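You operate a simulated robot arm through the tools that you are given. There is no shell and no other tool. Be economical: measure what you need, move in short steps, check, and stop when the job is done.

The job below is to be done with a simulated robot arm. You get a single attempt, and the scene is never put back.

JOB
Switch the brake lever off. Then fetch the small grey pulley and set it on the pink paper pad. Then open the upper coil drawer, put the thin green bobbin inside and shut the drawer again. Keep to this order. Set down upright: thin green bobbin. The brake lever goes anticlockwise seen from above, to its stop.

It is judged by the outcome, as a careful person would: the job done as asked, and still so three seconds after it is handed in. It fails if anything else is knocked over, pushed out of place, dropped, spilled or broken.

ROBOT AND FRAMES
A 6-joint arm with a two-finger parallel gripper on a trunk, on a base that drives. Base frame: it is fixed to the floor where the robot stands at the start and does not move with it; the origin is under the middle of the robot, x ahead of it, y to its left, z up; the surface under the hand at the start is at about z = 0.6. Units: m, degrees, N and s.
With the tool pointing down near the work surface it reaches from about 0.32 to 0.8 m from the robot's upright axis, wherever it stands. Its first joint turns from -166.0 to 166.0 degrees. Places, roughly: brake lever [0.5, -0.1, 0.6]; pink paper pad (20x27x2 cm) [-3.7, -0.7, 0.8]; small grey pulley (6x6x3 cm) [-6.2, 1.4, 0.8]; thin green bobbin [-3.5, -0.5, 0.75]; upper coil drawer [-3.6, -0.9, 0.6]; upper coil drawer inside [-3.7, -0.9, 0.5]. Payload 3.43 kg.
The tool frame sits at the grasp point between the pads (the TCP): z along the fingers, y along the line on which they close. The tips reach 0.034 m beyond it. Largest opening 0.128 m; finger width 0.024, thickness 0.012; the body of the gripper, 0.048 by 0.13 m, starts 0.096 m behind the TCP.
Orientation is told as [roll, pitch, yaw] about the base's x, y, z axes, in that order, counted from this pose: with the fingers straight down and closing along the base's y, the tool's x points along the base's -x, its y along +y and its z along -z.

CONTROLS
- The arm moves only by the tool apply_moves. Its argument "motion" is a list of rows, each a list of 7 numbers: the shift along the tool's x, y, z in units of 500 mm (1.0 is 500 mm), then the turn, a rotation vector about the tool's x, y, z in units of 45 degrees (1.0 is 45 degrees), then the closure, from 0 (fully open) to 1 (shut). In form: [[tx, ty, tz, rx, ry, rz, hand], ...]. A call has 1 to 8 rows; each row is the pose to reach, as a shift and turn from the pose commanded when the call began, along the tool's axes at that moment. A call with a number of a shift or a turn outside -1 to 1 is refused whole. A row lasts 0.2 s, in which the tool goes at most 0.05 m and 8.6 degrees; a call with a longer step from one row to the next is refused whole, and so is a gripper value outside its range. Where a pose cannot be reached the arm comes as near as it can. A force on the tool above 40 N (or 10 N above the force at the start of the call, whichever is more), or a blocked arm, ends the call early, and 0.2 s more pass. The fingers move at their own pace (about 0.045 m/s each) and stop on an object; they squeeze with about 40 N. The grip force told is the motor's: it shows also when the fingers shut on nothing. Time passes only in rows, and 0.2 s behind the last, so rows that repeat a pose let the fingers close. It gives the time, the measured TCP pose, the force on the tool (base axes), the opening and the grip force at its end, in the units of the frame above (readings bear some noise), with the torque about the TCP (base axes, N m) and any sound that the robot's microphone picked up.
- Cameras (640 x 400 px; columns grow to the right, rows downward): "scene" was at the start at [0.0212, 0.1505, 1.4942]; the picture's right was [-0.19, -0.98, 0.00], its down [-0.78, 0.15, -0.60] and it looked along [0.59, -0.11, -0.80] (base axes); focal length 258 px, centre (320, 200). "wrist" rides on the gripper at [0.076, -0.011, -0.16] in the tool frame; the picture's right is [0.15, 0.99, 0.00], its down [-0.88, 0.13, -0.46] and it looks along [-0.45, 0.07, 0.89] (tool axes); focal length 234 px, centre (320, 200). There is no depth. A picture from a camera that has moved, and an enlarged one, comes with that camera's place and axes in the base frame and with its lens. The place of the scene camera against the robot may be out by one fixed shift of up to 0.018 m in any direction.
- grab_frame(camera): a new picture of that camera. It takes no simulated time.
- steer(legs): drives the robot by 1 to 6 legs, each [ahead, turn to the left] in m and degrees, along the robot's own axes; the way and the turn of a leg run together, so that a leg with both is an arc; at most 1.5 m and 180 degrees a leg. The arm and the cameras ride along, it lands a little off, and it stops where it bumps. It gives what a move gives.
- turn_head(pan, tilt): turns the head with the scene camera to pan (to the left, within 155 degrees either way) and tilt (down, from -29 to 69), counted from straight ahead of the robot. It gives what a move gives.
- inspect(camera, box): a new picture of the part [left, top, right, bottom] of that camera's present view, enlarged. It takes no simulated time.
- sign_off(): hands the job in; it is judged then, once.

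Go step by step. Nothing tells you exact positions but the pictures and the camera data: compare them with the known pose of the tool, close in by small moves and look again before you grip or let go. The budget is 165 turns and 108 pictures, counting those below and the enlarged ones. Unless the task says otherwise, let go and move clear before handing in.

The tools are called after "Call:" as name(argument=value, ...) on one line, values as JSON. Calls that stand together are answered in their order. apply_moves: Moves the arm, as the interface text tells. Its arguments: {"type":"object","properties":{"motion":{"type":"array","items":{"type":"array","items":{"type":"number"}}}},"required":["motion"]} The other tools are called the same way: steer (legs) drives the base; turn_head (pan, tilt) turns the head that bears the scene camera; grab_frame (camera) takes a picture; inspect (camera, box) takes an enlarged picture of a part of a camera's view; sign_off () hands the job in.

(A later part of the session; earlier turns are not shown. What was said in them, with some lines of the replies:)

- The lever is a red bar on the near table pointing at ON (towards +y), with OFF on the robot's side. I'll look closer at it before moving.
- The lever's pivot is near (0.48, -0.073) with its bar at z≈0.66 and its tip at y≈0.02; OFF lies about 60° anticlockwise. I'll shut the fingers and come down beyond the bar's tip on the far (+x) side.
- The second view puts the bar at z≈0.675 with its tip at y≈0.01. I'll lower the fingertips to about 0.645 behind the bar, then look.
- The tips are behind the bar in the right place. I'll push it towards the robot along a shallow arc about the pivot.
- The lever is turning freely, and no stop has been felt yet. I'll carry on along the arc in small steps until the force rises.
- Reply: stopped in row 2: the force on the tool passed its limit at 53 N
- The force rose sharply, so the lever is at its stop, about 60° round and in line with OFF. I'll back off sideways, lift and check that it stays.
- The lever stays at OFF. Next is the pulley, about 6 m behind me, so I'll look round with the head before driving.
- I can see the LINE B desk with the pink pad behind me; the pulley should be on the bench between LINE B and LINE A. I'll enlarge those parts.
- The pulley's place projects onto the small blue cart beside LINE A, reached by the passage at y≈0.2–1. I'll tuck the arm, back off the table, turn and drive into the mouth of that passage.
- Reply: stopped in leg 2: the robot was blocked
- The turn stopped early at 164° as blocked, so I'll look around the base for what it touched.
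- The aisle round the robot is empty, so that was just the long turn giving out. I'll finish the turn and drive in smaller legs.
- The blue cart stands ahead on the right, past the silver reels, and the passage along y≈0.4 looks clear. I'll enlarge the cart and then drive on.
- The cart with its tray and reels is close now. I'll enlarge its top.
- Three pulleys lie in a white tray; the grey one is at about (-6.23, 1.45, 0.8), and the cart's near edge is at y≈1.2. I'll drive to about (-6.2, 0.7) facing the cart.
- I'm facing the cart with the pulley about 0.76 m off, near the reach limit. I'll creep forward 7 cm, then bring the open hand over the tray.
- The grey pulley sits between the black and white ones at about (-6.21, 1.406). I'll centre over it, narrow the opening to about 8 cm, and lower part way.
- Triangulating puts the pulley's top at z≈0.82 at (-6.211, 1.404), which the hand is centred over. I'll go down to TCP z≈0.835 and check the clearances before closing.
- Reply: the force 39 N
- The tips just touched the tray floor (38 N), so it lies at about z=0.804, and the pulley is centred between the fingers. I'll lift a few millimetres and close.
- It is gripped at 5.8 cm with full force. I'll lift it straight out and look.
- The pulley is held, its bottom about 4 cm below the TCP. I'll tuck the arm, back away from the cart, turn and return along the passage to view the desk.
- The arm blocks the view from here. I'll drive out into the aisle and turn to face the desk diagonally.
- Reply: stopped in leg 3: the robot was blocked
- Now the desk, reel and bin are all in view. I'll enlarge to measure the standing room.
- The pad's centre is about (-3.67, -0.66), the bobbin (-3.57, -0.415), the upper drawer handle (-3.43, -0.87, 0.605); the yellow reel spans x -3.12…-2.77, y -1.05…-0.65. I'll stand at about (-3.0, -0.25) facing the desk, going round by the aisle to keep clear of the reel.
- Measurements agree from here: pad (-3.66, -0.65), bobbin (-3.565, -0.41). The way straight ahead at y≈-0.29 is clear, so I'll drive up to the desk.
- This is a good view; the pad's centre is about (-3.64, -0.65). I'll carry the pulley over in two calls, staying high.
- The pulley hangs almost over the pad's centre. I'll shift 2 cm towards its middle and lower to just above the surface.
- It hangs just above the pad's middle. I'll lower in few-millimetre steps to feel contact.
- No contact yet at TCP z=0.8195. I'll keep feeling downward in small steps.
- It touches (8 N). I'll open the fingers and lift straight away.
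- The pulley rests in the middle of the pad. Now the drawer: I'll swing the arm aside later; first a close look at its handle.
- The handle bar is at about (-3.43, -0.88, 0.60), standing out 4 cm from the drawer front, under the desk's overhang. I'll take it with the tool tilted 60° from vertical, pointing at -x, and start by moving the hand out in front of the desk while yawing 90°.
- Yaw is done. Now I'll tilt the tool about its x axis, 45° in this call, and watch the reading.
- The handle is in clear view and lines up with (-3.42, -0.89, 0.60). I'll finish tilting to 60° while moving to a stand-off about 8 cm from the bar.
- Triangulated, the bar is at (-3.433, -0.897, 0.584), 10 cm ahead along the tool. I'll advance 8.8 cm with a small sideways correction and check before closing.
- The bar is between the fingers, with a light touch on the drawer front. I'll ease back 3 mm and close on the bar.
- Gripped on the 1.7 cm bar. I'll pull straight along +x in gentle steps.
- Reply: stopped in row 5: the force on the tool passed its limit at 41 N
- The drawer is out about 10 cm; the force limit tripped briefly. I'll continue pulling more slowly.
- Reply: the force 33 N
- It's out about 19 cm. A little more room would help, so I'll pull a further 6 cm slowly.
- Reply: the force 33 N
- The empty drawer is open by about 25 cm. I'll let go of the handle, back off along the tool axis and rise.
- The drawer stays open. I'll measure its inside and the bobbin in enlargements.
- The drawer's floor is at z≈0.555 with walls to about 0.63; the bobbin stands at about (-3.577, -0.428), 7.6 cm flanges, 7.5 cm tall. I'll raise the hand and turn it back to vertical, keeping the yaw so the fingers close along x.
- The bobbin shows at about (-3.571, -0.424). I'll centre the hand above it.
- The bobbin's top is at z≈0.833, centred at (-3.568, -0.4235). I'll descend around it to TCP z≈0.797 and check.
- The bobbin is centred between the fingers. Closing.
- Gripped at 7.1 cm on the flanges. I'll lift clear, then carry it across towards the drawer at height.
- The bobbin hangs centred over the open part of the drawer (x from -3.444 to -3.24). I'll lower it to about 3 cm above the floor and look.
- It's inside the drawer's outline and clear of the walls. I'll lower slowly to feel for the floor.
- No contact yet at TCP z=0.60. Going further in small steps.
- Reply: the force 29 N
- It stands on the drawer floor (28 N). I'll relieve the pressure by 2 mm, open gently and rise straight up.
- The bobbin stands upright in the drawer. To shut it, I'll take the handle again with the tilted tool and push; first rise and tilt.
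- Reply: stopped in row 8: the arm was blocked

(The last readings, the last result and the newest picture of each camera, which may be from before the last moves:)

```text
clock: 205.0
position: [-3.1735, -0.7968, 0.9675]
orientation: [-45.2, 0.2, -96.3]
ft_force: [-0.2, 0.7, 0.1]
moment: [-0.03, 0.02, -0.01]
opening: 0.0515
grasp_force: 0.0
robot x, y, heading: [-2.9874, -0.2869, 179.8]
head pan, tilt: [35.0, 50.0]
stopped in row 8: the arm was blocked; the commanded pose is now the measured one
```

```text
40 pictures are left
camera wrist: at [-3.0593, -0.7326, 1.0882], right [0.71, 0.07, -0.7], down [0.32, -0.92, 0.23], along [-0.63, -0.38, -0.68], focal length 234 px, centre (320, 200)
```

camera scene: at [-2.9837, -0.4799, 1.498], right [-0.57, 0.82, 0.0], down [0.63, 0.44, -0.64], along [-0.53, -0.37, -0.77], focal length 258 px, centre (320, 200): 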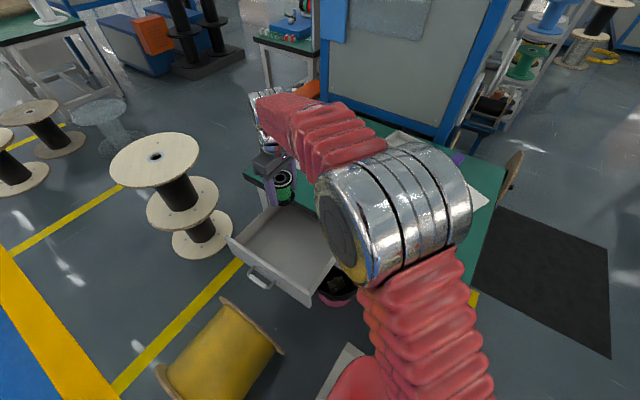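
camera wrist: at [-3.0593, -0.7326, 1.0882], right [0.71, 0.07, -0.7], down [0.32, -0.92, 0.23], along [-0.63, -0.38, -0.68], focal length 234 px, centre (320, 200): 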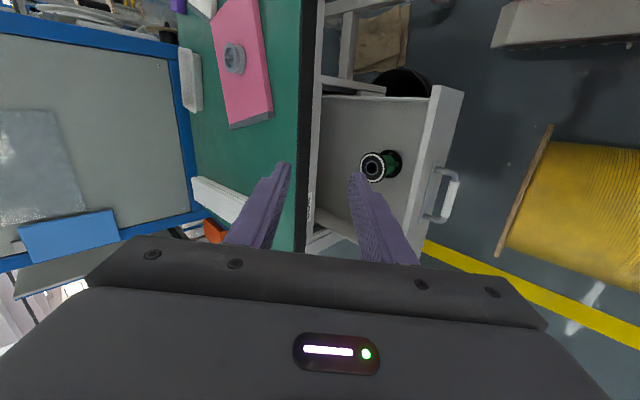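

The arm reached a joint limit there with the yaw 6° off. I'll go to the earlier known-good stand-off (-3.126, -0.896, 0.75), restoring yaw and finishing the tilt on the way.

Call:
apply_moves(motion=[[-0.03, 0.05, 0.028, 0.0, -0.01, -0.01, 0.6], [-0.06, 0.1, 0.056, 0.02, -0.03, -0.03, 0.6], [-0.09, 0.15, 0.085, 0.06, -0.05, -0.05, 0.6], [-0.12, 0.2, 0.113, 0.12, -0.07, -0.07, 0.6], [-0.15, 0.26, 0.15, 0.18, -0.088, -0.088, 0.6], [-0.18, 0.32, 0.18, 0.24, -0.088, -0.088, 0.6], [-0.187, 0.37, 0.21, 0.3, -0.088, -0.088, 0.6], [-0.187, 0.391, 0.225, 0.336, -0.088, -0.088, 0.6]])

Call:
grab_frame(camera="wrist")

```text
clock: 206.8
position: [-3.1232, -0.8961, 0.7494]
orientation: [-60.4, 1.0, -90.6]
ft_force: [0.2, -0.1, -0.9]
moment: [0.0, 0.02, 0.0]
opening: 0.0513
grasp_force: 0.1
robot x, y, heading: [-2.9846, -0.289, 179.8]
head pan, tilt: [35.0, 50.0]
```

```text
39 pictures are left
camera wrist: at [-2.9892, -0.8217, 0.8394], right [0.49, 0.16, -0.86], down [0.45, -0.89, 0.1], along [-0.74, -0.44, -0.51], focal length 234 px, centre (320, 200)
```

wrist: 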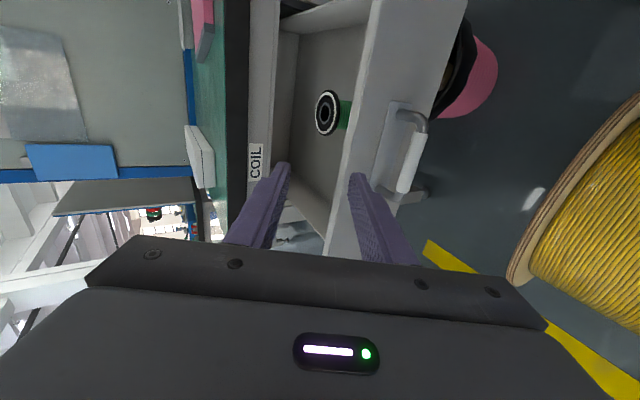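

The handle shows exactly where I left it. I'll retrace the earlier withdrawal to bring the bar back between the fingers.

Call:
apply_moves(motion=[[0, 0.08, 0.04, 0, 0, 0, 0.6], [0, 0.155, 0.08, 0, 0, 0, 0.6], [0, 0.23, 0.12, 0, 0, 0, 0.6], [0, 0.23, 0.17, 0, 0, 0, 0.6], [0, 0.23, 0.215, 0, 0, 0, 0.6], [0, 0.23, 0.215, 0, 0, 0, 0.6]])

Call:
grab_frame(camera="wrist")

```text
clock: 208.2
position: [-3.1605, -0.8936, 0.5958]
orientation: [-60.4, 1.0, -90.5]
ft_force: [-0.2, -0.4, 0.2]
moment: [-0.03, -0.01, 0.02]
opening: 0.0511
grasp_force: 0.1
robot x, y, heading: [-2.9868, -0.287, 179.7]
head pan, tilt: [35.0, 50.0]
```

```text
38 pictures are left
camera wrist: at [-3.0258, -0.8191, 0.6857], right [0.49, 0.16, -0.86], down [0.45, -0.89, 0.1], along [-0.74, -0.44, -0.51], focal length 234 px, centre (320, 200)
```

wrist: 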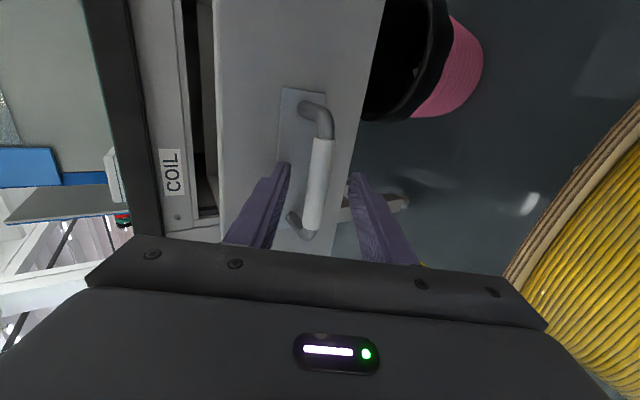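

The bar is between the fingers. I'll close and begin pushing slowly so the bobbin stays standing.

Call:
apply_moves(motion=[[0, 0, 0, 0, 0, 0, 0.8], [0, 0, 0, 0, 0, 0, 0.95], [0, 0, 0, 0, 0, 0, 0.95], [0, -0.005, 0.0087, 0, 0, 0, 0.95], [0, -0.013, 0.0225, 0, 0, 0, 0.95], [0, -0.024, 0.0416, 0, 0, 0, 0.95], [0, -0.036, 0.0624, 0, 0, 0, 0.95], [0, -0.048, 0.0831, 0, 0, 0, 0.95]])

Call:
apply_moves(motion=[[0, -0.01, 0.0173, 0, 0, 0, 0.95], [0, -0.022, 0.0381, 0, 0, 0, 0.95], [0, -0.034, 0.0589, 0, 0, 0, 0.95], [0, -0.046, 0.0797, 0, 0, 0, 0.95], [0, -0.058, 0.1005, 0, 0, 0, 0.95], [0, -0.07, 0.1212, 0, 0, 0, 0.95], [0, -0.082, 0.142, 0, 0, 0, 0.95], [0, -0.09, 0.156, 0, 0, 0, 0.95]])

Call:
grab_frame(camera="wrist")

Call:
grab_frame(camera="scene")

```text
clock: 210.0
position: [-3.2068, -0.8939, 0.5974]
orientation: [-60.5, 0.9, -90.6]
ft_force: [1.4, -7.3, 20.8]
moment: [-0.52, 0.24, -1.29]
opening: 0.0162
grasp_force: 45.0
robot x, y, heading: [-2.9891, -0.2862, 179.4]
head pan, tilt: [35.0, 50.0]
```

```text
clock: 211.8
position: [-3.2976, -0.8921, 0.5969]
orientation: [-60.3, 1.0, -90.5]
ft_force: [-0.3, -27.8, -0.1]
moment: [-0.97, -0.01, -0.53]
opening: 0.0168
grasp_force: 45.0
robot x, y, heading: [-2.9905, -0.2892, 179.9]
head pan, tilt: [35.0, 50.0]
```

```text
37 pictures are left
camera wrist: at [-3.163, -0.8183, 0.6873], right [0.49, 0.16, -0.86], down [0.45, -0.89, 0.1], along [-0.74, -0.44, -0.51], focal length 234 px, centre (320, 200)
```

wrist: 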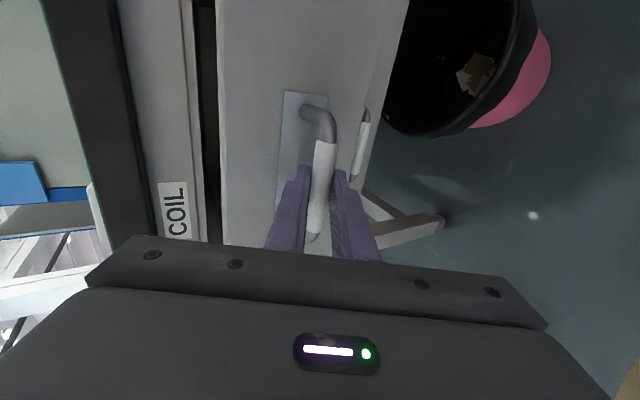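

```text
36 pictures are left
camera scene: at [-2.9835, -0.4802, 1.498], right [-0.57, 0.82, 0.0], down [0.63, 0.44, -0.64], along [-0.53, -0.37, -0.77], focal length 258 px, centre (320, 200)
```

scene: 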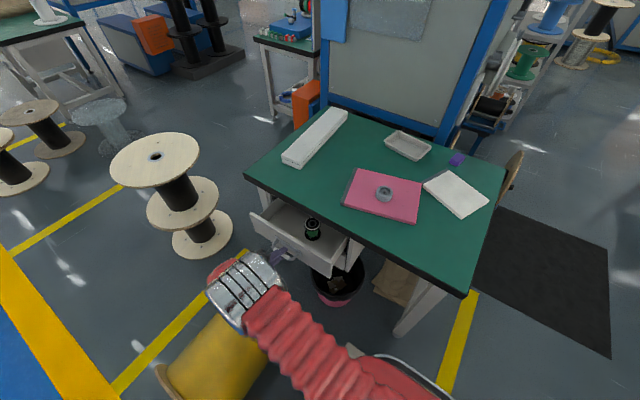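

The bobbin still stands and the drawer slides in. I'll push on slowly, easing the small side load.

Call:
apply_moves(motion=[[-0.004, -0.008, 0.0139, 0, 0, 0, 0.95], [-0.004, -0.018, 0.0312, 0, 0, 0, 0.95], [-0.004, -0.029, 0.0502, 0, 0, 0, 0.95], [-0.004, -0.04, 0.0693, 0, 0, 0, 0.95], [-0.004, -0.051, 0.0883, 0, 0, 0, 0.95], [-0.004, -0.062, 0.1074, 0, 0, 0, 0.95], [-0.004, -0.073, 0.1264, 0, 0, 0, 0.95], [-0.004, -0.084, 0.1455, 0, 0, 0, 0.95]])

```text
clock: 213.6
position: [-3.3832, -0.8931, 0.5966]
orientation: [-60.4, 0.9, -90.5]
ft_force: [1.4, -16.8, 6.4]
moment: [-1.11, -0.01, -0.35]
opening: 0.0167
grasp_force: 45.0
robot x, y, heading: [-2.9864, -0.2908, 179.6]
head pan, tilt: [35.0, 50.0]
```

About 3 cm remain. I'll push gently until it meets its stop.

Call:
apply_moves(motion=[[0, -0.007, 0.0121, 0, 0, 0, 0.95], [0, -0.014, 0.0242, 0, 0, 0, 0.95], [0, -0.021, 0.0364, 0, 0, 0, 0.95], [0, -0.027, 0.0468, 0, 0, 0, 0.95], [0, -0.032, 0.0554, 0, 0, 0, 0.95], [0, -0.036, 0.0624, 0, 0, 0, 0.95], [0, -0.04, 0.0693, 0, 0, 0, 0.95]])

Call:
grab_frame(camera="wrist")

Call:
inspect(camera="scene", box=[230, 160, 380, 310])

```text
clock: 215.2
position: [-3.4199, -0.8926, 0.5949]
orientation: [-60.1, 1.1, -90.4]
ft_force: [33.6, -4.6, 2.5]
moment: [-0.92, -0.14, -0.57]
opening: 0.0167
grasp_force: 45.1
robot x, y, heading: [-2.9853, -0.2918, 179.9]
head pan, tilt: [35.0, 50.0]
```

```text
35 pictures are left
camera wrist: at [-3.2856, -0.8182, 0.6856], right [0.49, 0.16, -0.85], down [0.45, -0.89, 0.1], along [-0.74, -0.44, -0.51], focal length 234 px, centre (320, 200)
```

wrist: 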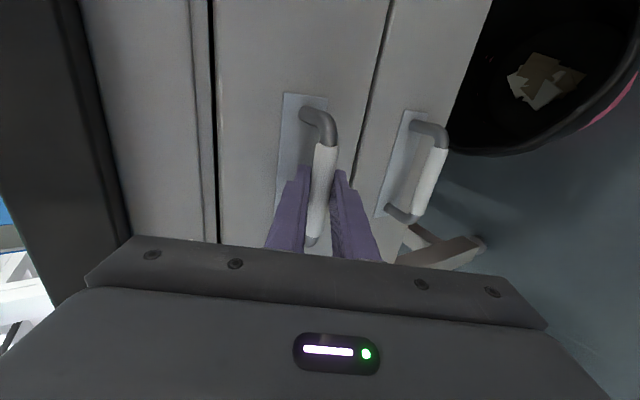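

```text
2.67 times, centred on (305, 235) of scene
camera zoom: at [-2.9825, -0.4799, 1.498], right [-0.57, 0.82, 0.0], down [0.63, 0.44, -0.64], along [-0.53, -0.37, -0.77], focal length 688 px, centre (360, 107)
```

zoom: 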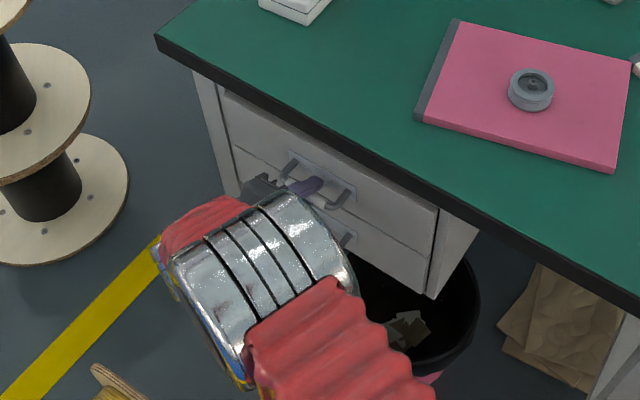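

The drawer is shut against its stop, flush with its frame. I'll open the fingers and withdraw along the tool axis, then check it stays shut.

Call:
apply_moves(motion=[[0, 0, -0.004, 0, 0, 0, 0.75], [0, 0, -0.006, 0, 0, 0, 0.6], [0, 0, -0.006, 0, 0, 0, 0.6], [0, 0, -0.03, 0, 0, 0, 0.6], [0, 0, -0.08, 0, 0, 0, 0.6], [0, 0, -0.14, 0, 0, 0, 0.6], [0, 0, -0.2, 0, 0, 0, 0.6], [0, 0, -0.28, 0, 0, 0, 0.6]])

Call:
grab_frame(camera="wrist")

```text
clock: 217.0
position: [-3.2993, -0.8961, 0.6681]
orientation: [-60.2, 1.0, -90.6]
ft_force: [0.1, -0.4, 1.3]
moment: [-0.01, -0.03, 0.02]
opening: 0.0511
grasp_force: 0.0
robot x, y, heading: [-2.9885, -0.2881, 180.0]
head pan, tilt: [35.0, 50.0]
```

```text
33 pictures are left
camera wrist: at [-3.1651, -0.8215, 0.7579], right [0.49, 0.16, -0.86], down [0.45, -0.89, 0.1], along [-0.74, -0.43, -0.51], focal length 234 px, centre (320, 200)
```

wrist: 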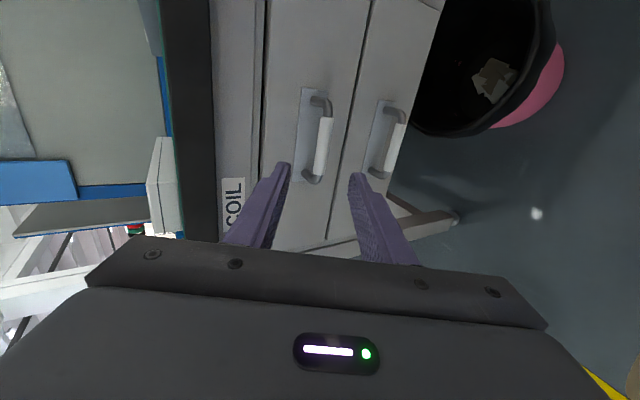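

The drawer stays shut. I'll lift clear and take a last look at the whole scene.

Call:
apply_moves(motion=[[0, -0.06, -0.04, 0, 0, 0, 0.6], [0, -0.13, -0.08, 0, 0, 0, 0.6], [0.02, -0.2, -0.12, 0, 0, 0, 0.6], [0.04, -0.27, -0.15, 0, 0, 0, 0.6], [0.04, -0.27, -0.15, 0, 0, 0, 0.6]])

Call:
grab_frame(camera="scene")

Call:
inspect(camera="scene", box=[230, 160, 430, 300])

```text
clock: 218.2
position: [-3.3029, -0.8784, 0.8231]
orientation: [-60.2, 1.0, -90.5]
ft_force: [-0.3, -0.3, 0.1]
moment: [-0.02, 0.01, -0.01]
opening: 0.0512
grasp_force: 0.0
robot x, y, heading: [-2.9845, -0.2901, 179.8]
head pan, tilt: [35.0, 50.0]
```

```text
32 pictures are left
camera scene: at [-2.9835, -0.4799, 1.498], right [-0.57, 0.82, 0.0], down [0.63, 0.44, -0.64], along [-0.53, -0.37, -0.77], focal length 258 px, centre (320, 200)
```

scene: 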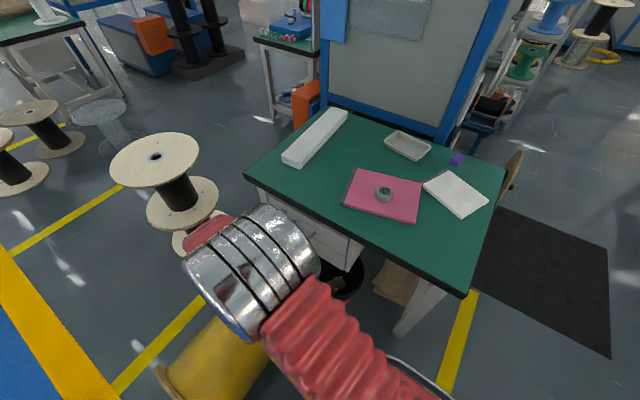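

```text
2.86 times, centred on (330, 230) of scene
camera zoom: at [-2.9835, -0.4799, 1.498], right [-0.57, 0.82, 0.0], down [0.63, 0.44, -0.64], along [-0.53, -0.37, -0.77], focal length 737 px, centre (291, 114)
```

zoom: 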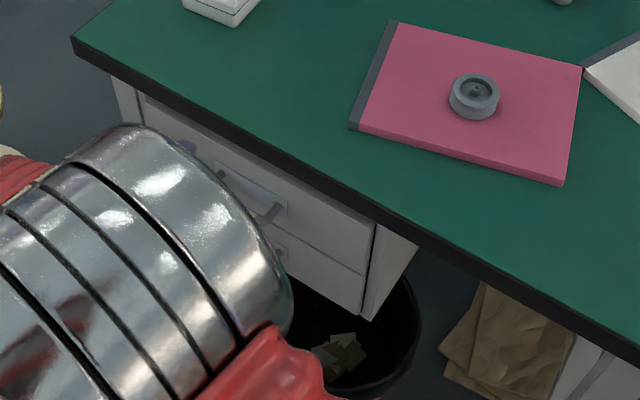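

The lever is at OFF, the pulley lies on the pad, the drawer is shut with the bobbin inside, and the hand is clear. I'm handing in now.

Call:
sign_off()

```text
The job is handed in.
```

The job is done in the order asked, and it has been handed in:
- **Brake lever:** turned off, anticlockwise to its stop.
- **Grey pulley:** set on the pink pad.
- **Green bobbin:** placed upright in the upper coil drawer, which is shut. It was still standing when last seen, with the drawer part-way closed.
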